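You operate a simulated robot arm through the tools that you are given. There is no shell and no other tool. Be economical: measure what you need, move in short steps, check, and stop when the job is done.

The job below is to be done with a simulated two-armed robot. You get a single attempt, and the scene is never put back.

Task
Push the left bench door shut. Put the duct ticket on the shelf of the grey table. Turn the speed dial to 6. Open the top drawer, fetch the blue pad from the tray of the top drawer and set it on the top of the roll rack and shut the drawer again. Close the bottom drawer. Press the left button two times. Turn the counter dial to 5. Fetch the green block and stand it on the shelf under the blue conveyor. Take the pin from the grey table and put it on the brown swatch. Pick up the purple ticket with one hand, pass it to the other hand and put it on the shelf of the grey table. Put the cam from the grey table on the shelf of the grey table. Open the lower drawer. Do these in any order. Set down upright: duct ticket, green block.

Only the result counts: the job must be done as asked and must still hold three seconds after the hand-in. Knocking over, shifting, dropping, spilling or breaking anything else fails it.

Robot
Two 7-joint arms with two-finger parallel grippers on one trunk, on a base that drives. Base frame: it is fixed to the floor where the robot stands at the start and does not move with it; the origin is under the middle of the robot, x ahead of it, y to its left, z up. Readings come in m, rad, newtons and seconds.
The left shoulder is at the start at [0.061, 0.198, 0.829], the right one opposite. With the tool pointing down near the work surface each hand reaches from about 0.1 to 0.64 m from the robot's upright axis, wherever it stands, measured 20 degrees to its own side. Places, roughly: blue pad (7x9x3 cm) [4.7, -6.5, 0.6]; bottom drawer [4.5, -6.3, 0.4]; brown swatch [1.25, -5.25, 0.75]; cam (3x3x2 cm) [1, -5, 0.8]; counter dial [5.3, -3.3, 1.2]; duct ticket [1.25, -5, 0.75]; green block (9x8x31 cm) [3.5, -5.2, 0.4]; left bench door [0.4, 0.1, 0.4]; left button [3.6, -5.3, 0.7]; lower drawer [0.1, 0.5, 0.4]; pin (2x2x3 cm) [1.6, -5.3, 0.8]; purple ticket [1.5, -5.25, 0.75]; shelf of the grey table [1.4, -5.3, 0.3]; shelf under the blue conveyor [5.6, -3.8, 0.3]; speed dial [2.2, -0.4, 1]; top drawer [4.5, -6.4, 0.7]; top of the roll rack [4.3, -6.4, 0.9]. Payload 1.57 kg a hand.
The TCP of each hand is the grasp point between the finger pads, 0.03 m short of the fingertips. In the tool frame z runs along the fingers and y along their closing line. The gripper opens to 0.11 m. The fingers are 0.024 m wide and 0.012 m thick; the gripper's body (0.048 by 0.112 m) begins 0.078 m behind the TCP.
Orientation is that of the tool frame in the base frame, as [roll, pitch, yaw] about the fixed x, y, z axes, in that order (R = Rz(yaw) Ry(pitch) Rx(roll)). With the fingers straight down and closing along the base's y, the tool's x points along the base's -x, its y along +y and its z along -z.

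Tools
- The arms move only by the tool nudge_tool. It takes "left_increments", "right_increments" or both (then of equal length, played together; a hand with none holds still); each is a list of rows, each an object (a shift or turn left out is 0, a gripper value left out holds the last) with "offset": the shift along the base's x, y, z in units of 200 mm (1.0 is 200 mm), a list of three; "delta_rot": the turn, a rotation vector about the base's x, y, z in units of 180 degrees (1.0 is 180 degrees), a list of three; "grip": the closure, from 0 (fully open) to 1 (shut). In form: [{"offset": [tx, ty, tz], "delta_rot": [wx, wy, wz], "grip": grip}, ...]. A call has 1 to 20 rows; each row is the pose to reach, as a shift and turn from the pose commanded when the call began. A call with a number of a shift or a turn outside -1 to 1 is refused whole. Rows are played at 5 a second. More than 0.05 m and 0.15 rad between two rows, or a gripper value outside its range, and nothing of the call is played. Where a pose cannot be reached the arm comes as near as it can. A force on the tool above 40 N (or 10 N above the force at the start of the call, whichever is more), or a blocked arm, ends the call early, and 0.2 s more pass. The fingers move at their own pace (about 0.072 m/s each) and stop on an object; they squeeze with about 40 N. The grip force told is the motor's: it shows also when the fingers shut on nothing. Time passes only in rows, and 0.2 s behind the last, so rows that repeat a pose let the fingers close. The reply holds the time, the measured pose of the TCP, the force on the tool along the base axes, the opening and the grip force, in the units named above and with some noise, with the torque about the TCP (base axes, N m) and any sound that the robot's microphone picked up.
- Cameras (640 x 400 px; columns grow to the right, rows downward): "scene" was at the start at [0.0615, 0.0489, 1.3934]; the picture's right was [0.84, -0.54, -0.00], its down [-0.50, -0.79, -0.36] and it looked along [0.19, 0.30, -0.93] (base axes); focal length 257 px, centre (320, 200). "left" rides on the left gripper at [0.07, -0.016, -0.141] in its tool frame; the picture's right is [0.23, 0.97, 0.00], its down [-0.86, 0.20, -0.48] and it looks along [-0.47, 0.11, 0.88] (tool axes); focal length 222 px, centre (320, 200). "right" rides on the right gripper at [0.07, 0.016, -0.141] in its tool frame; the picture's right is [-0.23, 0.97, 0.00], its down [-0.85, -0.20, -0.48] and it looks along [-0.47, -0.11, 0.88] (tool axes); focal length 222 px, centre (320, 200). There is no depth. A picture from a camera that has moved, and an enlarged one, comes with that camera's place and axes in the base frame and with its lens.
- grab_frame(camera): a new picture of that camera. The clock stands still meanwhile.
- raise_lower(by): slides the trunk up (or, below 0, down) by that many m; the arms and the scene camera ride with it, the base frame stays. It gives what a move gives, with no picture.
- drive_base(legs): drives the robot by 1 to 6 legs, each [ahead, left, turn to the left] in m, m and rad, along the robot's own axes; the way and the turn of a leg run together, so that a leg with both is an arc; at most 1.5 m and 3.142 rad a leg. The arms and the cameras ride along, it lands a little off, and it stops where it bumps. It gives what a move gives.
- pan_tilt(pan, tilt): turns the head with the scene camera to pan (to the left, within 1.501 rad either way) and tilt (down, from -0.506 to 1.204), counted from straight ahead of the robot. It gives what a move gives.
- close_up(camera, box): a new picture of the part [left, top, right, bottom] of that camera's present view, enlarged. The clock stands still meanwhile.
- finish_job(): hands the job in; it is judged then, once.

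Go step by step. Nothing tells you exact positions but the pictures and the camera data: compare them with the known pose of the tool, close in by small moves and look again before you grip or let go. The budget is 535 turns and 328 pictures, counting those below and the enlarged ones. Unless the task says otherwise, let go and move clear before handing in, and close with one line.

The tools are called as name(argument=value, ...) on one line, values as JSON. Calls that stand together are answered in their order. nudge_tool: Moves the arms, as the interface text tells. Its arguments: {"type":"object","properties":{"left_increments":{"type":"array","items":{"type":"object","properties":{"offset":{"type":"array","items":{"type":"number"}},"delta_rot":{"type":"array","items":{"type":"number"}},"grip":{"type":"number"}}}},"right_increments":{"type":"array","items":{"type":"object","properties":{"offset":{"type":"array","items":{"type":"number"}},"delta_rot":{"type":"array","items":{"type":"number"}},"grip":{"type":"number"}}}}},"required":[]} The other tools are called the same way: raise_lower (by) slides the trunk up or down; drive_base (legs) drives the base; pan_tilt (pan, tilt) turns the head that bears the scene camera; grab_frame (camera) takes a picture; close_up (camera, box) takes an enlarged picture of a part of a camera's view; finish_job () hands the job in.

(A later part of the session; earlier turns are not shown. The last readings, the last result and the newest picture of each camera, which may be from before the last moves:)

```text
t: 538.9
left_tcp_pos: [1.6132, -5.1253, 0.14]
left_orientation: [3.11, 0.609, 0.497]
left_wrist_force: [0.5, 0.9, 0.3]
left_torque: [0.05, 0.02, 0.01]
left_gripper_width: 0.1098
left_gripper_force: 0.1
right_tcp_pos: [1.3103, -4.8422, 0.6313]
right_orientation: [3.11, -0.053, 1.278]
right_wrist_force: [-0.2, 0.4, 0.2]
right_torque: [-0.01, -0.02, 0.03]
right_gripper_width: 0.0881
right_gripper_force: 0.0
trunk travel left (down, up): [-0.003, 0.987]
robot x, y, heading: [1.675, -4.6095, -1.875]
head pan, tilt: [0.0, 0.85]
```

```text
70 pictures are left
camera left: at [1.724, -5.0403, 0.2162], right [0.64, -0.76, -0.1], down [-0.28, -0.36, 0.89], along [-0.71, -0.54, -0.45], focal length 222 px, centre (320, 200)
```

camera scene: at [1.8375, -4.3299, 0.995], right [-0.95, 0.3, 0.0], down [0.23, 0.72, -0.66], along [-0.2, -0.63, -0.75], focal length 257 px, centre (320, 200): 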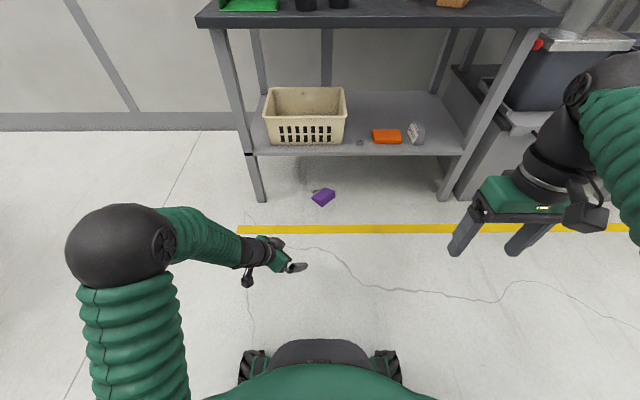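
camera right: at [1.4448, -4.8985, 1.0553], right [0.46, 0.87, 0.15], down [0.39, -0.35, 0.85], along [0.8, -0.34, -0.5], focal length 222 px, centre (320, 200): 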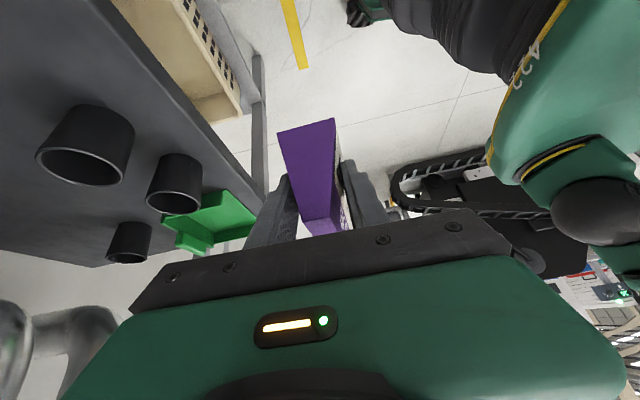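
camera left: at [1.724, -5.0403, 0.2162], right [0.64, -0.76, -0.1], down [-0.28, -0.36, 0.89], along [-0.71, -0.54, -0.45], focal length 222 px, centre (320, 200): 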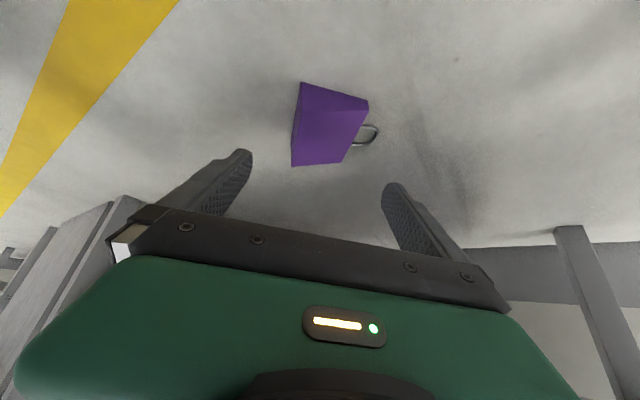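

Ticket lies between the open fingers; grip its near end where the loop isn't. Descend.

nudge_tool(left_increments=[{"offset": [-0.03, -0.03, -0.15]}, {"offset": [-0.06, -0.065, -0.3]}, {"offset": [-0.09, -0.095, -0.43]}, {"offset": [-0.096, -0.099, -0.49]}])

grab_frame(camera="left")

```text
t: 539.9
left_tcp_pos: [1.5932, -5.1437, 0.0438]
left_orientation: [3.108, 0.61, 0.498]
left_wrist_force: [0.0, 0.3, -0.4]
left_torque: [0.02, -0.05, 0.01]
left_gripper_width: 0.1101
left_gripper_force: 0.1
right_tcp_pos: [1.3108, -4.8408, 0.6326]
right_orientation: [3.109, -0.051, 1.277]
right_wrist_force: [-0.3, -0.8, -0.3]
right_torque: [0.02, 0.0, 0.04]
right_gripper_width: 0.0879
right_gripper_force: 0.1
trunk travel left (down, up): [-0.003, 0.987]
robot x, y, heading: [1.6741, -4.6084, -1.881]
head pan, tilt: [0.0, 0.85]
```

```text
69 pictures are left
camera left: at [1.7043, -5.0601, 0.1183], right [0.65, -0.76, -0.1], down [-0.28, -0.36, 0.89], along [-0.71, -0.54, -0.45], focal length 222 px, centre (320, 200)
```

left: 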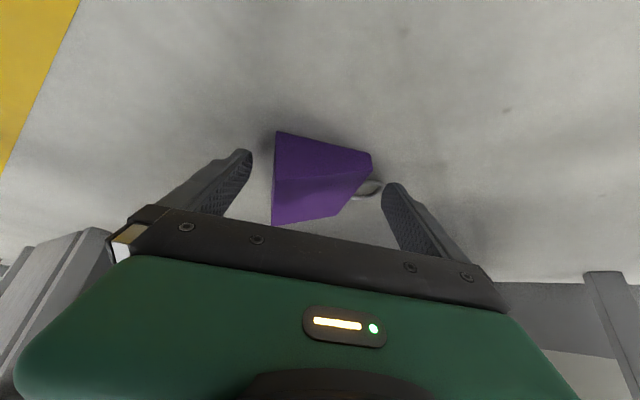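

nudge_tool(left_increments=[{"offset": [0.035, 0.022, -0.005]}, {"offset": [0.07, 0.043, -0.01]}, {"offset": [0.07, 0.043, -0.01], "grip": 0.4}, {"offset": [0.07, 0.043, -0.01], "grip": 0.7}, {"offset": [0.07, 0.043, -0.01], "grip": 1}, {"offset": [0.07, 0.043, -0.01], "grip": 1}])

grab_frame(camera="left")

```text
t: 541.3
left_tcp_pos: [1.6083, -5.136, 0.0408]
left_orientation: [3.108, 0.611, 0.497]
left_wrist_force: [-0.3, 0.2, -0.4]
left_torque: [0.0, -0.02, 0.04]
left_gripper_width: 0.0737
left_gripper_force: 40.1
right_tcp_pos: [1.3108, -4.8426, 0.6312]
right_orientation: [3.111, -0.052, 1.278]
right_wrist_force: [-0.3, -0.7, 0.3]
right_torque: [0.02, -0.01, -0.02]
right_gripper_width: 0.0882
right_gripper_force: 0.0
trunk travel left (down, up): [-0.003, 0.987]
robot x, y, heading: [1.6749, -4.6113, -1.883]
head pan, tilt: [0.0, 0.85]
```

```text
68 pictures are left
camera left: at [1.7188, -5.0515, 0.1167], right [0.64, -0.76, -0.1], down [-0.28, -0.36, 0.89], along [-0.71, -0.54, -0.45], focal length 222 px, centre (320, 200)
```

left: 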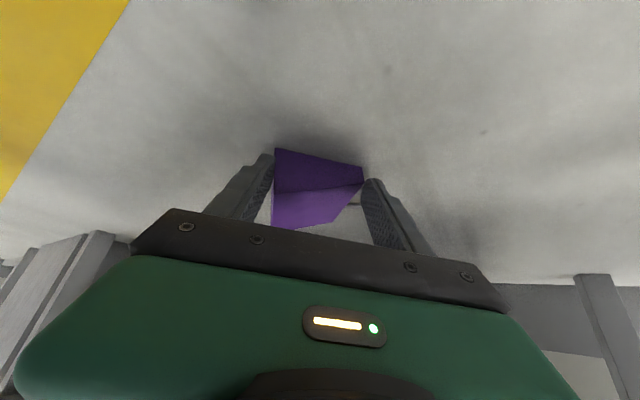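

Gripped at 7.4 cm. Lift slightly and check it holds.

nudge_tool(left_increments=[{"offset": [0.01, 0.02, 0.06]}, {"offset": [0.03, 0.1, 0.15]}, {"offset": [0.06, 0.25, 0.25]}, {"offset": [0.1, 0.4, 0.3]}])

grab_frame(camera="left")

```text
t: 542.5
left_tcp_pos: [1.6729, -5.0738, 0.0952]
left_orientation: [3.111, 0.595, 0.614]
left_wrist_force: [0.0, 0.4, -0.4]
left_torque: [0.02, -0.03, 0.01]
left_gripper_width: 0.0735
left_gripper_force: 40.0
right_tcp_pos: [1.3112, -4.8421, 0.6332]
right_orientation: [3.11, -0.05, 1.278]
right_wrist_force: [0.3, 0.5, 1.2]
right_torque: [0.0, -0.01, -0.03]
right_gripper_width: 0.0878
right_gripper_force: 0.0
trunk travel left (down, up): [-0.003, 0.987]
robot x, y, heading: [1.6738, -4.6136, -1.88]
head pan, tilt: [0.0, 0.85]
stopped in row 4 (left hand): the arm was blocked; the commanded pose is now the measured one
```

```text
67 pictures are left
camera left: at [1.7717, -4.9778, 0.1741], right [0.73, -0.68, -0.1], down [-0.25, -0.4, 0.88], along [-0.64, -0.62, -0.46], focal length 222 px, centre (320, 200)
```

left: 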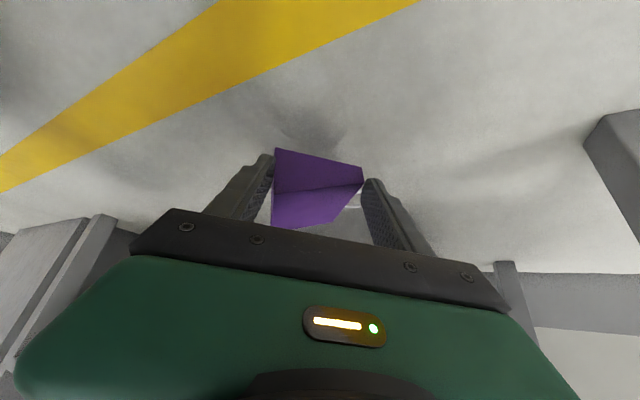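

The ticket is held again. I'll back up, then do the hand-over low above the floor: right hand grips the far end while the left holds the near end.

drive_base(legs=[[-0.22, 0, 0]])

nudge_tool(right_increments=[{"offset": [0.1, -0.03, -0.15], "delta_rot": [0, 0, -0.042], "grip": 0}, {"offset": [0.2, -0.06, -0.3], "delta_rot": [0, 0, -0.084]}, {"offset": [0.3, -0.1, -0.45], "delta_rot": [0, 0, -0.127]}, {"offset": [0.4, -0.13, -0.6], "delta_rot": [0, 0, -0.169]}, {"offset": [0.5, -0.16, -0.75], "delta_rot": [0, 0, -0.211]}, {"offset": [0.6, -0.2, -0.9], "delta_rot": [0, 0, -0.211]}])

grab_frame(camera="scene")

```text
t: 544.2
left_tcp_pos: [1.7365, -4.8663, 0.0989]
left_orientation: [3.108, 0.604, 0.613]
left_wrist_force: [0.0, -0.1, 0.3]
left_torque: [-0.01, 0.0, 0.0]
left_gripper_width: 0.0736
left_gripper_force: 40.4
right_tcp_pos: [1.378, -4.6326, 0.6321]
right_orientation: [3.111, -0.05, 1.279]
right_wrist_force: [-0.6, -0.1, 0.8]
right_torque: [-0.01, 0.0, -0.02]
right_gripper_width: 0.0884
right_gripper_force: 0.0
trunk travel left (down, up): [-0.003, 0.987]
robot x, y, heading: [1.7455, -4.4023, -1.879]
head pan, tilt: [0.0, 0.85]
```

```text
t: 545.6
left_tcp_pos: [1.7384, -4.8663, 0.0988]
left_orientation: [3.108, 0.604, 0.618]
left_wrist_force: [-0.2, -0.3, -0.7]
left_torque: [0.02, -0.03, 0.01]
left_gripper_width: 0.0732
left_gripper_force: 40.7
right_tcp_pos: [1.4982, -4.6732, 0.4512]
right_orientation: [3.112, -0.05, 0.615]
right_wrist_force: [0.3, -0.5, 0.1]
right_torque: [0.0, -0.03, -0.02]
right_gripper_width: 0.1098
right_gripper_force: 0.0
trunk travel left (down, up): [-0.003, 0.987]
robot x, y, heading: [1.7377, -4.3974, -1.884]
head pan, tilt: [0.0, 0.85]
```

```text
66 pictures are left
camera scene: at [1.7075, -4.5046, 0.995], right [-0.95, 0.3, 0.0], down [0.23, 0.72, -0.66], along [-0.2, -0.63, -0.75], focal length 257 px, centre (320, 200)
```

scene: 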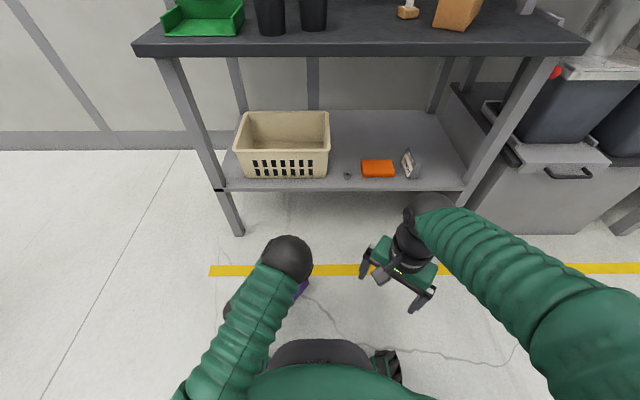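

nudge_tool(right_increments=[{"offset": [0.18, -0.2, -0.15]}, {"offset": [0.36, -0.4, -0.3]}, {"offset": [0.54, -0.6, -0.45]}, {"offset": [0.72, -0.8, -0.6]}, {"offset": [0.895, -1.0, -0.75]}])

nudge_tool(right_increments=[{"offset": [0, -0.1, -0.15]}, {"offset": [0, -0.185, -0.3]}])

grab_frame(camera="right")

grab_frame(camera="scene")

```text
refused: row 1 steps farther than a row can; nothing moved
```

```text
t: 546.2
left_tcp_pos: [1.7388, -4.8668, 0.0989]
left_orientation: [3.109, 0.602, 0.618]
left_wrist_force: [-0.3, 0.4, -0.6]
left_torque: [0.01, -0.01, 0.03]
left_gripper_width: 0.0735
left_gripper_force: 40.1
right_tcp_pos: [1.4991, -4.7103, 0.3935]
right_orientation: [3.113, -0.052, 0.616]
right_wrist_force: [0.5, 0.9, 0.1]
right_torque: [0.03, 0.01, -0.01]
right_gripper_width: 0.1101
right_gripper_force: 0.1
trunk travel left (down, up): [-0.003, 0.987]
robot x, y, heading: [1.742, -4.3999, -1.883]
head pan, tilt: [0.0, 0.85]
```

```text
65 pictures are left
camera right: at [1.5574, -4.6824, 0.5366], right [0.38, -0.93, 0.02], down [-0.84, -0.33, 0.43], along [-0.39, -0.18, -0.9], focal length 222 px, centre (320, 200)
```

right: 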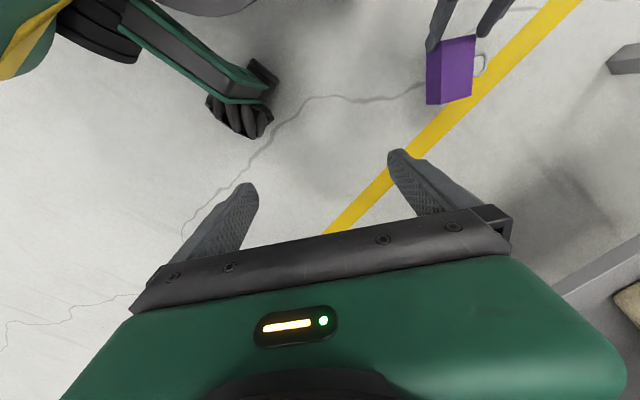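

```text
64 pictures are left
camera scene: at [1.7074, -4.5047, 0.9949], right [-0.95, 0.3, 0.0], down [0.23, 0.72, -0.66], along [-0.2, -0.63, -0.75], focal length 257 px, centre (320, 200)
```

scene: 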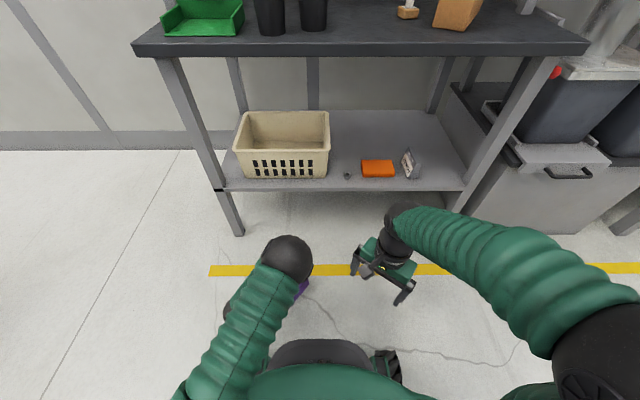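

Far end of the ticket is at about (1.655,-4.915). Bring the right hand above it.

nudge_tool(right_increments=[{"offset": [0.1, -0.12, -0.1]}, {"offset": [0.2, -0.25, -0.2]}, {"offset": [0.3, -0.37, -0.32]}, {"offset": [0.4, -0.5, -0.45]}, {"offset": [0.5, -0.62, -0.58]}, {"offset": [0.6, -0.74, -0.7]}, {"offset": [0.7, -0.87, -0.8]}, {"offset": [0.805, -0.99, -0.9]}])

grab_frame(camera="right")

```text
t: 548.0
left_tcp_pos: [1.7384, -4.8674, 0.098]
left_orientation: [3.108, 0.604, 0.619]
left_wrist_force: [0.2, 0.0, -0.2]
left_torque: [0.02, -0.02, 0.02]
left_gripper_width: 0.0733
left_gripper_force: 40.2
right_tcp_pos: [1.6611, -4.9087, 0.2126]
right_orientation: [3.112, -0.049, 0.616]
right_wrist_force: [0.2, 0.0, 0.3]
right_torque: [0.01, 0.01, 0.0]
right_gripper_width: 0.11
right_gripper_force: 0.1
trunk travel left (down, up): [-0.003, 0.987]
robot x, y, heading: [1.7424, -4.4, -1.881]
head pan, tilt: [0.0, 0.85]
```

```text
63 pictures are left
camera right: at [1.7186, -4.8806, 0.3571], right [0.38, -0.93, 0.02], down [-0.84, -0.33, 0.43], along [-0.39, -0.18, -0.9], focal length 222 px, centre (320, 200)
```

right: 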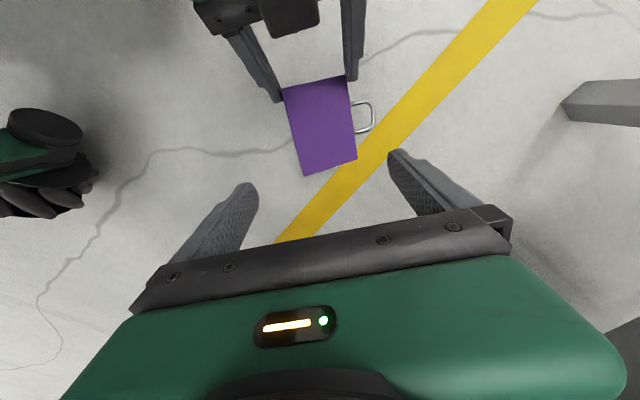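

Excellent view. Lower the right hand onto the far end and grip.

nudge_tool(right_increments=[{"offset": [0, -0.05, -0.2]}, {"offset": [0, -0.05, -0.4]}, {"offset": [0, -0.05, -0.55]}, {"offset": [0, -0.05, -0.585]}, {"offset": [0, -0.05, -0.585], "grip": 0.6}, {"offset": [0, -0.05, -0.585], "grip": 1}, {"offset": [0, -0.05, -0.585], "grip": 1}, {"offset": [0, -0.05, -0.585], "grip": 1}])

grab_frame(camera="right")

```text
t: 548.9
left_tcp_pos: [1.7999, -4.824, 0.0488]
left_orientation: [3.122, 0.447, 0.651]
left_wrist_force: [-0.2, 10.2, 25.2]
left_torque: [-0.61, -0.3, 0.15]
left_gripper_width: 0.0583
left_gripper_force: 40.3
right_tcp_pos: [1.6456, -4.9344, 0.1226]
right_orientation: [3.077, -0.035, 0.584]
right_wrist_force: [-0.2, 0.2, -0.3]
right_torque: [-0.01, 0.0, -0.02]
right_gripper_width: 0.11
right_gripper_force: 0.0
trunk travel left (down, up): [-0.003, 0.987]
robot x, y, heading: [1.7418, -4.4003, -1.885]
head pan, tilt: [0.0, 0.85]
stopped in row 4 (left hand): the arm was blocked; the commanded pose is now the measured one
```

```text
62 pictures are left
camera right: at [1.7032, -4.9035, 0.2668], right [0.34, -0.94, 0.06], down [-0.85, -0.29, 0.43], along [-0.39, -0.2, -0.9], focal length 222 px, centre (320, 200)
```

right: 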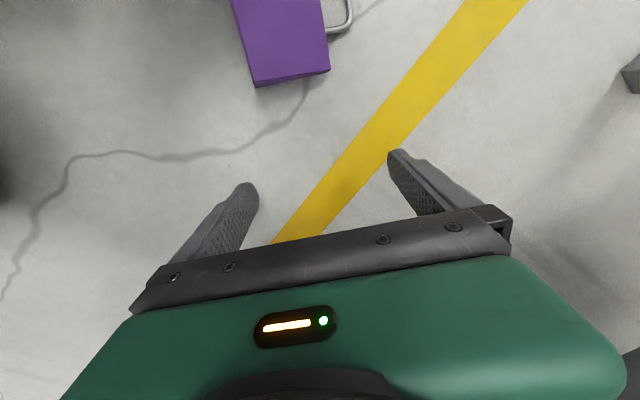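

grab_frame(camera="scene")

grab_frame(camera="left")

```text
61 pictures are left
camera scene: at [1.7072, -4.5029, 0.9952], right [-0.95, 0.3, 0.0], down [0.23, 0.72, -0.66], along [-0.2, -0.63, -0.75], focal length 257 px, centre (320, 200)
```

scene: 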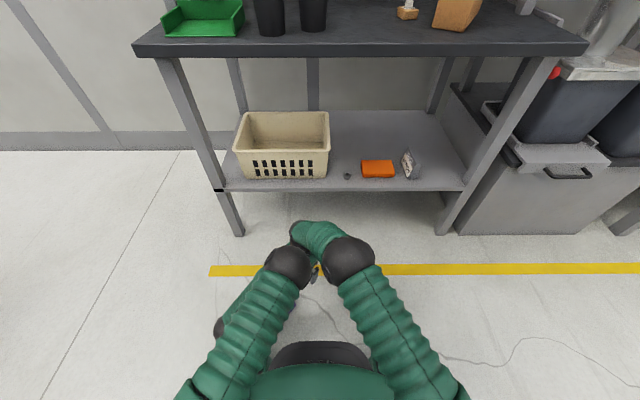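

```text
60 pictures are left
camera left: at [1.8867, -4.733, 0.145], right [0.76, -0.65, -0.08], down [-0.33, -0.49, 0.8], along [-0.56, -0.58, -0.59], focal length 222 px, centre (320, 200)
```

left: 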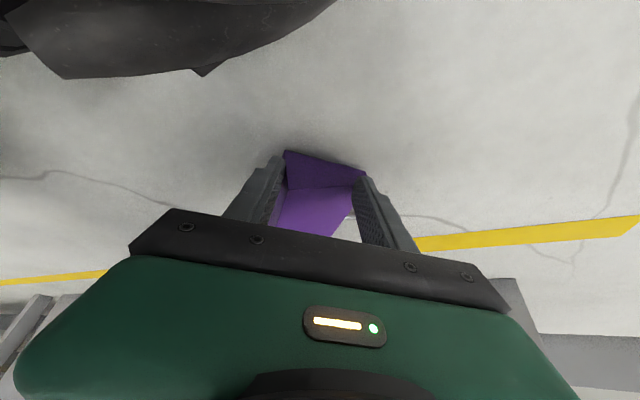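

The elbows met in the middle. Separate the arms, raise the trunk and set up the hand-over in a roomier pose.

nudge_tool(right_increments=[{"offset": [-0.1, 0.03, 0.2]}, {"offset": [-0.25, 0.08, 0.35]}, {"offset": [-0.45, 0.14, 0.5]}, {"offset": [-0.65, 0.2, 0.6]}, {"offset": [-0.85, 0.26, 0.7]}, {"offset": [-0.98, 0.3, 0.8]}])

nudge_tool(left_increments=[{"offset": [0, -0.05, 0.15]}, {"offset": [0, -0.1, 0.3]}, {"offset": [0, -0.15, 0.5]}])

raise_lower(by=0.4)

grab_frame(camera="scene")

```text
refused: row 3 steps farther than a row can; nothing moved
```

```text
t: 549.7
left_tcp_pos: [1.81, -4.8546, 0.142]
left_orientation: [3.128, 0.44, 0.671]
left_wrist_force: [-0.1, -0.4, 0.1]
left_torque: [0.02, 0.02, 0.03]
left_gripper_width: 0.0
left_gripper_force: 21.2
right_tcp_pos: [1.6481, -4.9307, 0.1166]
right_orientation: [3.084, -0.038, 0.589]
right_wrist_force: [0.0, -0.4, -0.3]
right_torque: [0.0, -0.01, -0.02]
right_gripper_width: 0.1098
right_gripper_force: 0.1
trunk travel left (down, up): [-0.003, 0.987]
robot x, y, heading: [1.7434, -4.4003, -1.88]
head pan, tilt: [0.0, 0.85]
```

```text
t: 553.5
left_tcp_pos: [1.8074, -4.8551, 0.5453]
left_orientation: [3.126, 0.439, 0.672]
left_wrist_force: [-0.2, 0.2, 0.1]
left_torque: [0.01, -0.03, 0.0]
left_gripper_width: 0.0
left_gripper_force: 21.3
right_tcp_pos: [1.6475, -4.9344, 0.521]
right_orientation: [3.08, -0.036, 0.586]
right_wrist_force: [0.2, -0.2, -0.1]
right_torque: [-0.02, 0.02, 0.0]
right_gripper_width: 0.1099
right_gripper_force: 0.1
trunk travel left (down, up): [-0.403, 0.587]
robot x, y, heading: [1.7387, -4.3974, -1.878]
head pan, tilt: [0.0, 0.85]
```

```text
59 pictures are left
camera scene: at [1.708, -4.507, 1.3947], right [-0.95, 0.3, 0.0], down [0.23, 0.72, -0.66], along [-0.2, -0.63, -0.75], focal length 257 px, centre (320, 200)
```

scene: 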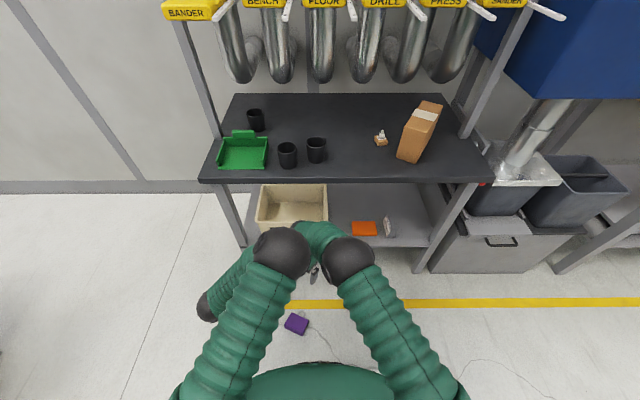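

The ticket slipped again and lies on open floor now. Zoom to see its orientation and plan a cleaner hand-over.

close_up(camera="scene", box=[260, 290, 340, 350])

```text
6.67 times, centred on (300, 320) of scene
camera zoom: at [1.708, -4.507, 1.3947], right [-0.95, 0.3, 0.0], down [0.23, 0.72, -0.66], along [-0.2, -0.63, -0.75], focal length 1712 px, centre (453, -600)
```

zoom: 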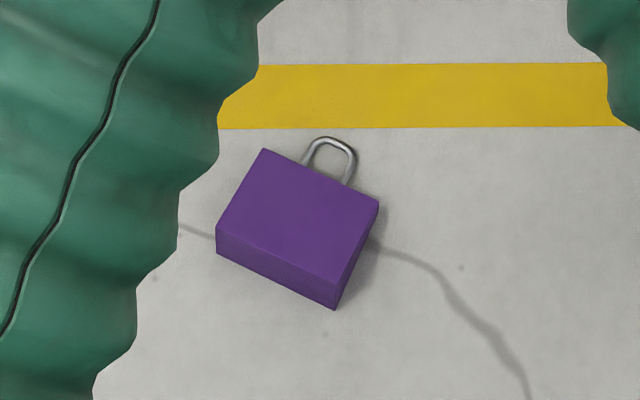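

Ticket lies flat on open floor, long axis roughly left-right. I'll move both arms clear (left hand pre-oriented pointing right-down for receiving), then pick the right end with the right hand.

nudge_tool(right_increments=[{"offset": [0, 0, 0.2]}, {"offset": [0, 0, 0.4]}, {"offset": [-0.05, 0.0, 0.6]}, {"offset": [-0.2, 0.05, 0.7]}, {"offset": [-0.4, 0.12, 0.7]}, {"offset": [-0.6, 0.18, 0.7]}, {"offset": [-0.8, 0.24, 0.7]}, {"offset": [-0.98, 0.3, 0.7]}], left_increments=[{"offset": [0.0, 0, 0.15]}, {"offset": [0.1, -0.03, 0.3], "delta_rot": [0, 0, -0.04]}, {"offset": [0.2, -0.06, 0.45], "delta_rot": [0, 0, -0.085]}, {"offset": [0.35, -0.11, 0.55], "delta_rot": [0, 0, -0.13]}, {"offset": [0.5, -0.16, 0.6], "delta_rot": [0, 0, -0.175]}, {"offset": [0.65, -0.2, 0.65], "delta_rot": [0, 0, -0.22]}, {"offset": [0.8, -0.25, 0.7], "delta_rot": [0, 0, -0.265]}, {"offset": [0.95, -0.3, 0.75], "delta_rot": [0, 0, -0.31]}])

drive_base(legs=[[0, 0.2, 0]])

grab_frame(camera="scene")

```text
t: 555.4
left_tcp_pos: [1.9934, -4.9151, 0.6973]
left_orientation: [3.124, 0.445, -0.325]
left_wrist_force: [0.6, 0.7, 0.7]
left_torque: [0.01, 0.02, -0.02]
left_gripper_width: 0.0
left_gripper_force: 21.0
right_tcp_pos: [1.452, -4.8753, 0.6633]
right_orientation: [3.079, -0.038, 0.585]
right_wrist_force: [0.0, 0.0, 0.2]
right_torque: [-0.03, 0.0, -0.02]
right_gripper_width: 0.11
right_gripper_force: 0.1
trunk travel left (down, up): [-0.403, 0.587]
robot x, y, heading: [1.7438, -4.4032, -1.881]
head pan, tilt: [0.0, 0.85]
```

```text
t: 557.0
left_tcp_pos: [2.1769, -4.9738, 0.6995]
left_orientation: [3.125, 0.44, -0.327]
left_wrist_force: [0.4, -0.1, -0.6]
left_torque: [-0.01, -0.02, -0.03]
left_gripper_width: 0.0001
left_gripper_force: 21.3
right_tcp_pos: [1.6367, -4.9337, 0.662]
right_orientation: [3.073, -0.04, 0.584]
right_wrist_force: [0.1, 1.4, 0.7]
right_torque: [0.0, -0.01, 0.0]
right_gripper_width: 0.1099
right_gripper_force: 0.1
trunk travel left (down, up): [-0.403, 0.587]
robot x, y, heading: [1.9314, -4.46, -1.882]
head pan, tilt: [0.0, 0.85]
```

```text
57 pictures are left
camera scene: at [1.8889, -4.5646, 1.3949], right [-0.95, 0.31, -0.01], down [0.23, 0.72, -0.66], along [-0.2, -0.63, -0.75], focal length 257 px, centre (320, 200)
```

scene: 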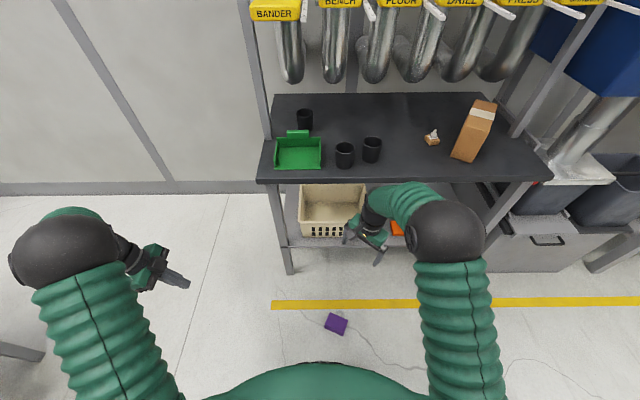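

Rotate the right hand over the ticket's right end and lower the trunk.

nudge_tool(right_increments=[{"offset": [0.015, 0.02, 0], "delta_rot": [0, 0, 0.0455]}, {"offset": [0.03, 0.04, 0], "delta_rot": [0, 0, 0.091]}, {"offset": [0.045, 0.06, 0], "delta_rot": [0, 0, 0.1365]}, {"offset": [0.06, 0.08, 0], "delta_rot": [0, 0, 0.182]}, {"offset": [0.075, 0.1, 0], "delta_rot": [0, 0, 0.2275]}, {"offset": [0.09, 0.12, 0], "delta_rot": [0, 0, 0.273]}, {"offset": [0.105, 0.14, 0], "delta_rot": [0, 0, 0.3185]}, {"offset": [0.12, 0.16, 0], "delta_rot": [0, 0, 0.364]}, {"offset": [0.135, 0.18, 0], "delta_rot": [0, 0, 0.4095]}, {"offset": [0.15, 0.2, 0], "delta_rot": [0, 0, 0.455]}, {"offset": [0.165, 0.22, 0], "delta_rot": [0, 0, 0.5]}, {"offset": [0.18, 0.24, 0], "delta_rot": [0, 0, 0.546]}, {"offset": [0.195, 0.25, 0], "delta_rot": [0, 0, 0.592]}, {"offset": [0.195, 0.25, 0], "delta_rot": [0, 0, 0.592]}])

raise_lower(by=-0.4)

grab_frame(camera="right")

```text
t: 560.0
left_tcp_pos: [2.1808, -4.9745, 0.6969]
left_orientation: [3.122, 0.446, -0.326]
left_wrist_force: [-0.3, -0.4, 0.5]
left_torque: [0.0, -0.01, -0.04]
left_gripper_width: 0.0
left_gripper_force: 21.1
right_tcp_pos: [1.6801, -4.884, 0.662]
right_orientation: [3.078, -0.04, 2.445]
right_wrist_force: [0.0, 0.0, 0.5]
right_torque: [0.01, 0.02, 0.02]
right_gripper_width: 0.1102
right_gripper_force: 0.0
trunk travel left (down, up): [-0.403, 0.587]
robot x, y, heading: [1.9333, -4.4605, -1.879]
head pan, tilt: [0.0, 0.85]
```

```text
t: 563.8
left_tcp_pos: [2.1798, -4.9746, 0.2969]
left_orientation: [3.124, 0.445, -0.325]
left_wrist_force: [-0.6, -0.1, 0.4]
left_torque: [0.05, -0.01, -0.02]
left_gripper_width: 0.0002
left_gripper_force: 21.6
right_tcp_pos: [1.6808, -4.8827, 0.2632]
right_orientation: [3.078, -0.037, 2.444]
right_wrist_force: [-0.1, -0.4, 0.3]
right_torque: [-0.02, -0.01, 0.03]
right_gripper_width: 0.1099
right_gripper_force: 0.0
trunk travel left (down, up): [-0.003, 0.987]
robot x, y, heading: [1.9356, -4.4624, -1.875]
head pan, tilt: [0.0, 0.85]
```

```text
56 pictures are left
camera right: at [1.6347, -4.8343, 0.4061], right [0.8, 0.6, 0.05], down [0.52, -0.74, 0.43], along [0.3, -0.32, -0.9], focal length 222 px, centre (320, 200)
```

right: 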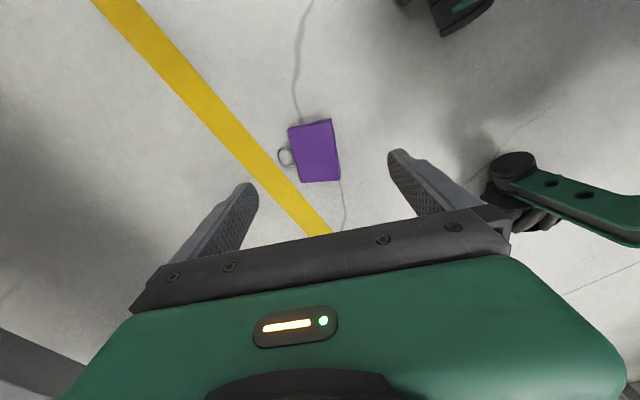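

Grip point is right below. Descend and grip the right end.

nudge_tool(right_increments=[{"offset": [0, 0.01, -0.2]}, {"offset": [0, 0.02, -0.4]}, {"offset": [0, 0.02, -0.6]}, {"offset": [0, 0.02, -0.8]}, {"offset": [0, 0.02, -0.98]}])

nudge_tool(right_increments=[{"offset": [0, 0, -0.06]}, {"offset": [0, 0, -0.12]}, {"offset": [0, 0, -0.12], "grip": 0.4}, {"offset": [0, 0, -0.12], "grip": 1}, {"offset": [0, 0, -0.12], "grip": 1}, {"offset": [0, 0, -0.12], "grip": 1}])

grab_frame(camera="right")

```text
t: 565.0
left_tcp_pos: [2.1802, -4.9743, 0.2965]
left_orientation: [3.122, 0.447, -0.326]
left_wrist_force: [-0.6, -0.2, -0.2]
left_torque: [0.0, 0.02, -0.06]
left_gripper_width: 0.0002
left_gripper_force: 21.2
right_tcp_pos: [1.6783, -4.8793, 0.067]
right_orientation: [3.079, -0.035, 2.444]
right_wrist_force: [-0.4, -0.5, 0.2]
right_torque: [0.03, 0.01, -0.02]
right_gripper_width: 0.1101
right_gripper_force: 0.1
trunk travel left (down, up): [-0.003, 0.987]
robot x, y, heading: [1.9311, -4.4637, -1.884]
head pan, tilt: [0.0, 0.85]
```

```text
t: 566.4
left_tcp_pos: [2.1799, -4.9743, 0.2975]
left_orientation: [3.121, 0.448, -0.327]
left_wrist_force: [0.0, -0.7, 0.5]
left_torque: [0.0, 0.01, -0.02]
left_gripper_width: 0.0
left_gripper_force: 21.6
right_tcp_pos: [1.6795, -4.878, 0.0431]
right_orientation: [3.078, -0.036, 2.444]
right_wrist_force: [-0.5, 0.7, 0.3]
right_torque: [-0.04, 0.0, -0.02]
right_gripper_width: 0.0732
right_gripper_force: 40.1
trunk travel left (down, up): [-0.003, 0.987]
robot x, y, heading: [1.9295, -4.459, -1.878]
head pan, tilt: [0.0, 0.85]
```

```text
55 pictures are left
camera right: at [1.6344, -4.8301, 0.1864], right [0.8, 0.6, 0.05], down [0.52, -0.74, 0.43], along [0.3, -0.32, -0.9], focal length 222 px, centre (320, 200)
```

right: 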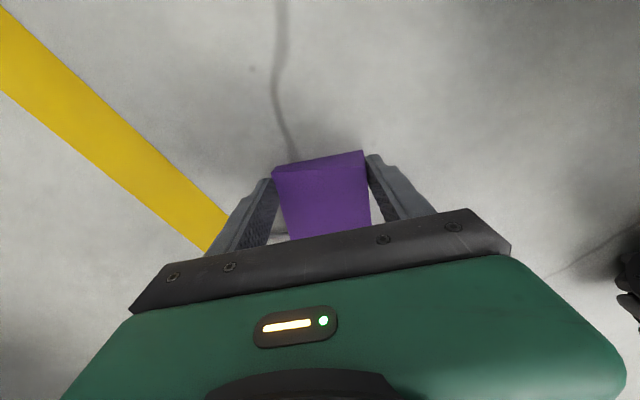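

Firmly gripped (more overlap this time). Lift, raise the trunk, and centre the ticket with its free end pointing left.

nudge_tool(right_increments=[{"offset": [0, 0, 0.15]}, {"offset": [0, 0, 0.3]}])

raise_lower(by=0.4)

nudge_tool(right_increments=[{"offset": [0.1, -0.03, 0.1], "delta_rot": [0, 0, 0.03]}, {"offset": [0.2, -0.06, 0.2], "delta_rot": [0, 0, 0.06]}, {"offset": [0.3, -0.09, 0.3], "delta_rot": [0, 0, 0.09]}, {"offset": [0.4, -0.13, 0.4], "delta_rot": [0, 0, 0.122]}, {"offset": [0.5, -0.16, 0.5], "delta_rot": [0, 0, 0.122]}], left_increments=[{"offset": [0, 0, 0.1], "delta_rot": [0.008, 0.026, 0], "grip": 0}, {"offset": [0, 0, 0.2], "delta_rot": [0.017, 0.053, 0]}, {"offset": [0, 0, 0.3], "delta_rot": [0.026, 0.08, 0]}, {"offset": [0, 0, 0.45], "delta_rot": [0.034, 0.106, 0]}, {"offset": [0, 0, 0.6], "delta_rot": [0.034, 0.106, 0]}])

grab_frame(camera="scene")

grab_frame(camera="right")

```text
t: 567.0
left_tcp_pos: [2.1809, -4.9743, 0.2975]
left_orientation: [3.123, 0.447, -0.328]
left_wrist_force: [0.8, 0.0, -0.5]
left_torque: [-0.02, -0.01, 0.02]
left_gripper_width: 0.0
left_gripper_force: 21.1
right_tcp_pos: [1.68, -4.8773, 0.1047]
right_orientation: [3.077, -0.037, 2.443]
right_wrist_force: [-0.5, 0.6, 0.2]
right_torque: [0.01, -0.01, -0.01]
right_gripper_width: 0.0728
right_gripper_force: 40.1
trunk travel left (down, up): [-0.003, 0.987]
robot x, y, heading: [1.9283, -4.4619, -1.878]
head pan, tilt: [0.0, 0.85]
```

```text
t: 570.8
left_tcp_pos: [2.1799, -4.9752, 0.6962]
left_orientation: [3.123, 0.446, -0.327]
left_wrist_force: [-0.8, 0.2, -0.2]
left_torque: [0.01, 0.0, 0.0]
left_gripper_width: 0.0
left_gripper_force: 21.3
right_tcp_pos: [1.6804, -4.8772, 0.5035]
right_orientation: [3.078, -0.036, 2.442]
right_wrist_force: [-0.3, 0.0, -0.2]
right_torque: [-0.05, 0.03, 0.02]
right_gripper_width: 0.0724
right_gripper_force: 40.1
trunk travel left (down, up): [-0.403, 0.587]
robot x, y, heading: [1.9303, -4.4628, -1.882]
head pan, tilt: [0.0, 0.85]
```

```text
t: 572.0
left_tcp_pos: [2.1812, -4.9746, 0.8175]
left_orientation: [3.114, 0.795, -0.329]
left_wrist_force: [0.2, 0.1, -0.4]
left_torque: [0.0, 0.01, 0.04]
left_gripper_width: 0.1099
left_gripper_force: 0.1
right_tcp_pos: [1.7793, -4.9102, 0.6034]
right_orientation: [3.079, -0.036, 2.828]
right_wrist_force: [0.2, -0.1, -0.9]
right_torque: [0.0, 0.02, -0.03]
right_gripper_width: 0.0724
right_gripper_force: 40.2
trunk travel left (down, up): [-0.403, 0.587]
robot x, y, heading: [1.9328, -4.4612, -1.88]
head pan, tilt: [0.0, 0.85]
```

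```text
54 pictures are left
camera scene: at [1.8995, -4.5666, 1.395], right [-0.95, 0.31, 0.0], down [0.23, 0.72, -0.66], along [-0.2, -0.63, -0.75], focal length 257 px, centre (320, 200)
```

scene: 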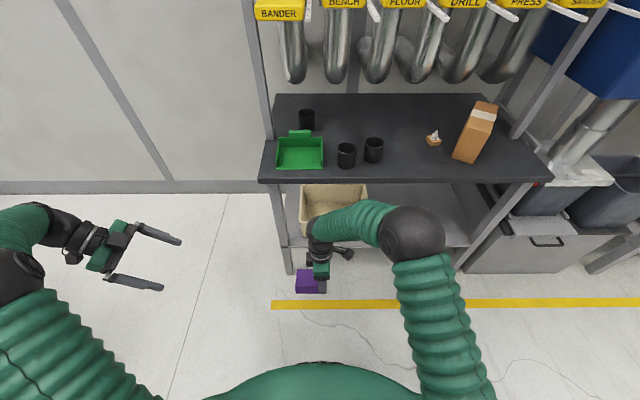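

```text
53 pictures are left
camera right: at [1.7211, -4.8815, 0.7472], right [0.52, 0.85, 0.05], down [0.76, -0.49, 0.43], along [0.4, -0.18, -0.9], focal length 222 px, centre (320, 200)
```

right: 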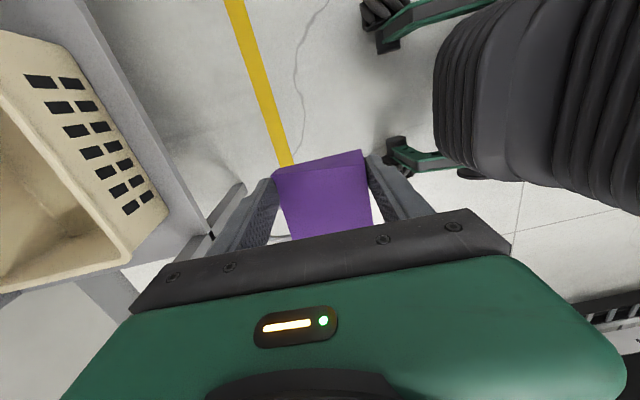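

Ideal configuration: ticket flat, free end left; left hand pointing right-down. Bring the left hand to a pre-grasp on its axis.

nudge_tool(left_increments=[{"offset": [-0.19, 0.01, -0.11]}, {"offset": [-0.38, 0.02, -0.22]}, {"offset": [-0.57, 0.03, -0.33]}, {"offset": [-0.76, 0.04, -0.44]}, {"offset": [-0.95, 0.05, -0.55]}])

nudge_tool(left_increments=[{"offset": [-0.15, 0.01, -0.08]}, {"offset": [-0.31, 0.025, -0.17]}])

grab_frame(camera="left")

```text
t: 573.2
left_tcp_pos: [1.9892, -4.9651, 0.7066]
left_orientation: [3.115, 0.795, -0.33]
left_wrist_force: [0.6, -0.5, -0.5]
left_torque: [0.01, 0.04, 0.01]
left_gripper_width: 0.1099
left_gripper_force: 0.1
right_tcp_pos: [1.78, -4.9106, 0.6021]
right_orientation: [3.077, -0.035, 2.827]
right_wrist_force: [0.0, 0.3, -0.6]
right_torque: [0.02, -0.04, 0.03]
right_gripper_width: 0.0723
right_gripper_force: 39.9
trunk travel left (down, up): [-0.403, 0.587]
robot x, y, heading: [1.9341, -4.4632, -1.881]
head pan, tilt: [0.0, 0.85]
```

```text
t: 573.8
left_tcp_pos: [1.9277, -4.9597, 0.6731]
left_orientation: [3.113, 0.797, -0.331]
left_wrist_force: [0.0, 0.1, -0.3]
left_torque: [0.02, -0.04, -0.02]
left_gripper_width: 0.1101
left_gripper_force: 0.0
right_tcp_pos: [1.7793, -4.9109, 0.6034]
right_orientation: [3.077, -0.034, 2.828]
right_wrist_force: [-0.1, 0.2, -0.8]
right_torque: [-0.03, -0.04, 0.0]
right_gripper_width: 0.0725
right_gripper_force: 39.8
trunk travel left (down, up): [-0.403, 0.587]
robot x, y, heading: [1.9287, -4.458, -1.884]
head pan, tilt: [0.0, 0.85]
```

```text
52 pictures are left
camera left: at [2.0754, -4.9892, 0.7213], right [-0.15, -0.98, -0.14], down [-0.3, -0.09, 0.95], along [-0.94, 0.18, -0.28], focal length 222 px, centre (320, 200)
```

left: 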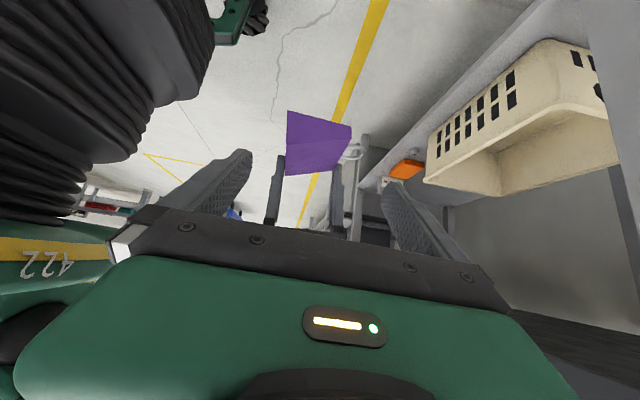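

Ticket is centred. Advance along the axis and close.

nudge_tool(left_increments=[{"offset": [-0.1, 0.034, -0.104]}, {"offset": [-0.2, 0.068, -0.208]}, {"offset": [-0.3, 0.102, -0.311]}, {"offset": [-0.4, 0.137, -0.415]}])

grab_frame(camera="left")

```text
t: 574.8
left_tcp_pos: [1.8491, -4.9336, 0.5903]
left_orientation: [3.113, 0.797, -0.331]
left_wrist_force: [4.1, 0.2, 7.8]
left_torque: [-0.38, 0.21, 0.19]
left_gripper_width: 0.1083
left_gripper_force: 0.0
right_tcp_pos: [1.7793, -4.9096, 0.6014]
right_orientation: [3.075, -0.038, 2.827]
right_wrist_force: [-3.9, -1.0, -7.7]
right_torque: [0.54, 0.43, -0.31]
right_gripper_width: 0.0735
right_gripper_force: 39.4
trunk travel left (down, up): [-0.403, 0.587]
robot x, y, heading: [1.9327, -4.4587, -1.884]
head pan, tilt: [0.0, 0.85]
```

```text
51 pictures are left
camera left: at [1.9967, -4.9617, 0.6388], right [-0.15, -0.98, -0.14], down [-0.3, -0.09, 0.95], along [-0.94, 0.18, -0.28], focal length 222 px, centre (320, 200)
```

left: 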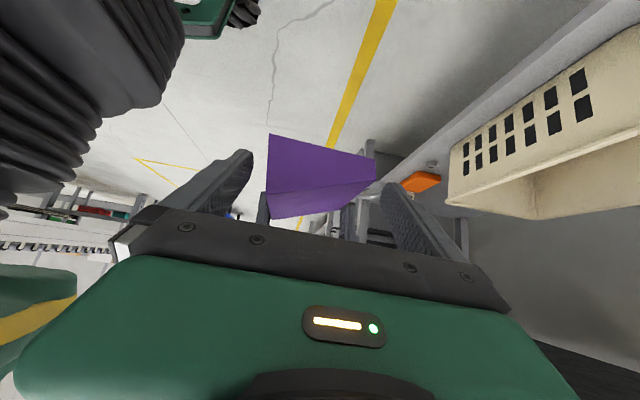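

Slight contact with the right fingers; back off 1 cm and close.

nudge_tool(left_increments=[{"offset": [0.045, -0.015, 0.04]}, {"offset": [0.045, -0.015, 0.04], "grip": 0.3}, {"offset": [0.045, -0.015, 0.04], "grip": 0.6}, {"offset": [0.045, -0.015, 0.04], "grip": 1}, {"offset": [0.045, -0.015, 0.04], "grip": 1}, {"offset": [0.045, -0.015, 0.04], "grip": 1}])

grab_frame(camera="left")

```text
t: 576.2
left_tcp_pos: [1.8565, -4.9343, 0.5971]
left_orientation: [3.118, 0.795, -0.329]
left_wrist_force: [2.5, 9.2, -3.3]
left_torque: [0.45, -0.27, -0.66]
left_gripper_width: 0.0729
left_gripper_force: 40.6
right_tcp_pos: [1.7797, -4.9111, 0.6044]
right_orientation: [3.08, -0.034, 2.83]
right_wrist_force: [-2.3, -9.4, 2.7]
right_torque: [-0.53, 0.02, -0.08]
right_gripper_width: 0.0734
right_gripper_force: 39.5
trunk travel left (down, up): [-0.403, 0.587]
robot x, y, heading: [1.9334, -4.4608, -1.881]
head pan, tilt: [0.0, 0.85]
```

```text
50 pictures are left
camera left: at [2.0054, -4.9636, 0.6464], right [-0.15, -0.98, -0.15], down [-0.3, -0.1, 0.95], along [-0.94, 0.19, -0.28], focal length 222 px, centre (320, 200)
```

left: 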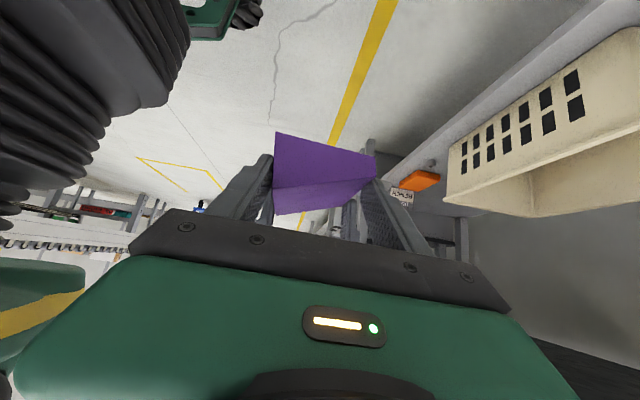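

Both hands hold it. Open the right hand and lift it straight up.

nudge_tool(right_increments=[{"offset": [0, 0, 0], "grip": 0.2}, {"offset": [0, 0, 0], "grip": 0}, {"offset": [0, 0, 0], "grip": 0}, {"offset": [0, 0, 0.15]}, {"offset": [0, 0, 0.35]}, {"offset": [-0.1, 0.03, 0.5]}, {"offset": [-0.3, 0.09, 0.55]}, {"offset": [-0.5, 0.15, 0.55]}])

grab_frame(camera="left")

```text
t: 578.0
left_tcp_pos: [1.8569, -4.9345, 0.5987]
left_orientation: [3.114, 0.794, -0.33]
left_wrist_force: [-0.4, 0.8, -0.9]
left_torque: [0.0, 0.0, 0.0]
left_gripper_width: 0.0724
left_gripper_force: 40.0
right_tcp_pos: [1.679, -4.8796, 0.712]
right_orientation: [3.077, -0.034, 2.828]
right_wrist_force: [0.0, -0.8, -0.6]
right_torque: [0.03, -0.02, 0.02]
right_gripper_width: 0.1101
right_gripper_force: 0.2
trunk travel left (down, up): [-0.403, 0.587]
robot x, y, heading: [1.9343, -4.464, -1.882]
head pan, tilt: [0.0, 0.85]
```

```text
49 pictures are left
camera left: at [2.0047, -4.9638, 0.6469], right [-0.15, -0.98, -0.14], down [-0.3, -0.09, 0.95], along [-0.94, 0.18, -0.28], focal length 222 px, centre (320, 200)
```

left: 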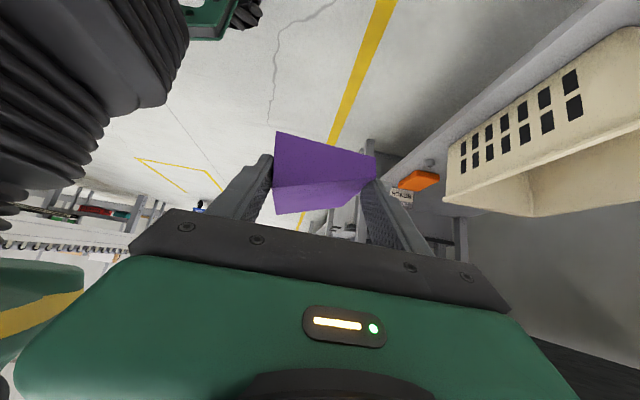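

Handed over: the left hand holds it securely. Now turn the left hand to point forward (ticket ahead, flat) and fold the right hand away.

nudge_tool(left_increments=[{"delta_rot": [0, 0, 0.0455]}, {"delta_rot": [0, 0, 0.091]}, {"delta_rot": [0, 0, 0.1365]}, {"delta_rot": [0, 0, 0.182]}, {"delta_rot": [0, 0, 0.2275]}, {"delta_rot": [0, 0, 0.273]}, {"delta_rot": [0, 0, 0.3185]}, {"delta_rot": [0, 0, 0.364]}, {"delta_rot": [0, 0, 0.4095]}, {"delta_rot": [0, 0, 0.455]}, {"delta_rot": [0, 0, 0.5]}, {"delta_rot": [0, 0, 0.5]}], right_increments=[{"offset": [-0.05, 0.1, 0.05]}, {"offset": [-0.1, 0.2, 0.1], "delta_rot": [0, 0, -0.045]}, {"offset": [-0.15, 0.32, 0.1], "delta_rot": [0, 0, -0.09]}, {"offset": [-0.2, 0.44, 0.1], "delta_rot": [0, 0, -0.135]}, {"offset": [-0.25, 0.56, 0.1], "delta_rot": [0, 0, -0.18]}, {"offset": [-0.28, 0.68, 0.1], "delta_rot": [0, 0, -0.225]}, {"offset": [-0.28, 0.78, 0.1], "delta_rot": [0, 0, -0.27]}, {"offset": [-0.28, 0.8, 0.1], "delta_rot": [0, 0, -0.315]}, {"offset": [-0.28, 0.8, 0.1], "delta_rot": [0, 0, -0.36]}, {"offset": [-0.28, 0.8, 0.1], "delta_rot": [0, 0, -0.405]}, {"offset": [-0.28, 0.8, 0.1], "delta_rot": [0, 0, -0.45]}, {"offset": [-0.28, 0.8, 0.1], "delta_rot": [0, 0, -0.495]}])

grab_frame(camera="scene")

```text
t: 580.6
left_tcp_pos: [1.8558, -4.9352, 0.5989]
left_orientation: [3.112, 0.796, 1.243]
left_wrist_force: [-0.3, 0.1, -0.1]
left_torque: [-0.01, 0.03, 0.0]
left_gripper_width: 0.0724
left_gripper_force: 39.5
right_tcp_pos: [1.6222, -4.721, 0.7324]
right_orientation: [3.077, -0.033, 1.268]
right_wrist_force: [0.0, -0.1, -0.6]
right_torque: [0.03, 0.01, 0.03]
right_gripper_width: 0.1099
right_gripper_force: 0.1
trunk travel left (down, up): [-0.403, 0.587]
robot x, y, heading: [1.9306, -4.4626, -1.879]
head pan, tilt: [0.0, 0.85]
```

```text
48 pictures are left
camera scene: at [1.8966, -4.5663, 1.395], right [-0.95, 0.31, 0.0], down [0.23, 0.72, -0.66], along [-0.2, -0.63, -0.75], focal length 257 px, centre (320, 200)
```

scene: 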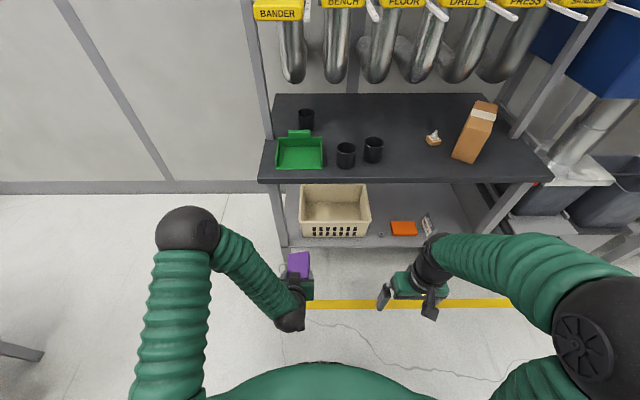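

Carry it to the lane in front of the orange box: drive right, lower the trunk, extend.

drive_base(legs=[[0, -0.485, 0]])

raise_lower(by=-0.175)

nudge_tool(left_increments=[{"offset": [-0.06, -0.18, 0]}, {"offset": [-0.12, -0.36, 0]}, {"offset": [-0.18, -0.55, 0]}, {"offset": [-0.23, -0.71, 0]}])

grab_frame(camera="left")

grab_frame(camera="scene")

```text
t: 583.5
left_tcp_pos: [1.3969, -4.7869, 0.5983]
left_orientation: [3.115, 0.796, 1.237]
left_wrist_force: [0.6, -1.0, 0.0]
left_torque: [0.0, 0.0, -0.01]
left_gripper_width: 0.0723
left_gripper_force: 39.7
right_tcp_pos: [1.1637, -4.5702, 0.7322]
right_orientation: [3.081, -0.036, 1.269]
right_wrist_force: [0.8, 0.2, 0.0]
right_torque: [-0.01, -0.01, 0.01]
right_gripper_width: 0.1099
right_gripper_force: 0.1
trunk travel left (down, up): [-0.403, 0.587]
robot x, y, heading: [1.4689, -4.311, -1.884]
head pan, tilt: [0.0, 0.85]
```

```text
t: 585.4
left_tcp_pos: [1.3958, -4.7847, 0.4239]
left_orientation: [3.112, 0.796, 1.237]
left_wrist_force: [-0.9, -0.9, -0.6]
left_torque: [0.02, 0.01, 0.02]
left_gripper_width: 0.0723
left_gripper_force: 39.8
right_tcp_pos: [1.1625, -4.5703, 0.5582]
right_orientation: [3.08, -0.035, 1.269]
right_wrist_force: [0.8, 0.3, -0.5]
right_torque: [-0.02, 0.01, 0.0]
right_gripper_width: 0.11
right_gripper_force: 0.0
trunk travel left (down, up): [-0.228, 0.762]
robot x, y, heading: [1.4729, -4.3072, -1.884]
head pan, tilt: [0.0, 0.85]
```

```text
t: 586.4
left_tcp_pos: [1.3491, -4.9282, 0.4248]
left_orientation: [3.111, 0.795, 1.236]
left_wrist_force: [0.1, -0.3, 0.8]
left_torque: [-0.01, 0.0, 0.01]
left_gripper_width: 0.0731
left_gripper_force: 39.7
right_tcp_pos: [1.1615, -4.5698, 0.558]
right_orientation: [3.08, -0.036, 1.268]
right_wrist_force: [-0.5, 0.1, 0.2]
right_torque: [-0.02, -0.02, 0.02]
right_gripper_width: 0.1099
right_gripper_force: 0.0
trunk travel left (down, up): [-0.228, 0.762]
robot x, y, heading: [1.4704, -4.3152, -1.883]
head pan, tilt: [0.0, 0.85]
```

```text
47 pictures are left
camera left: at [1.3788, -4.7799, 0.4733], right [0.98, -0.15, -0.14], down [0.09, -0.3, 0.95], along [-0.19, -0.94, -0.28], focal length 222 px, centre (320, 200)
```

left: 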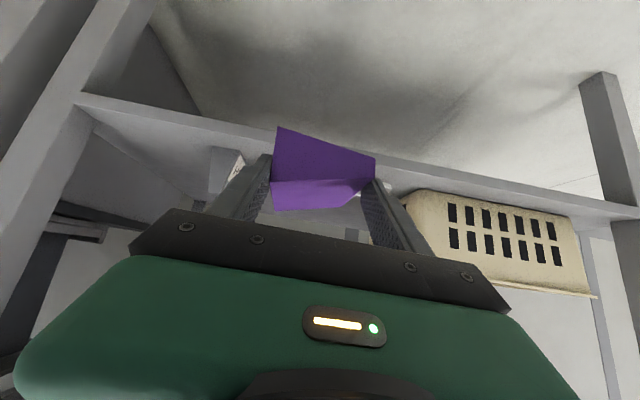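

```text
46 pictures are left
camera scene: at [1.4357, -4.4179, 1.2199], right [-0.95, 0.31, 0.0], down [0.23, 0.72, -0.66], along [-0.2, -0.63, -0.75], focal length 257 px, centre (320, 200)
```

scene: 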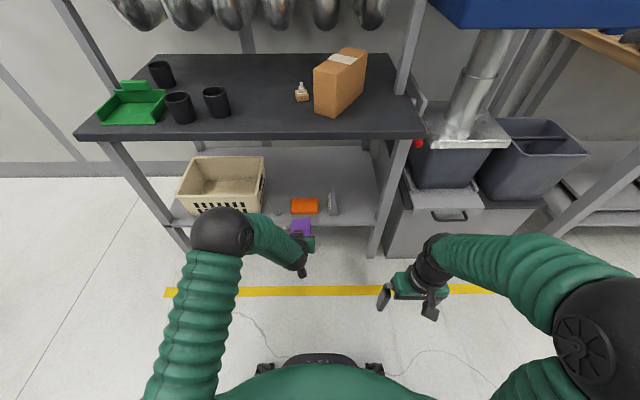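

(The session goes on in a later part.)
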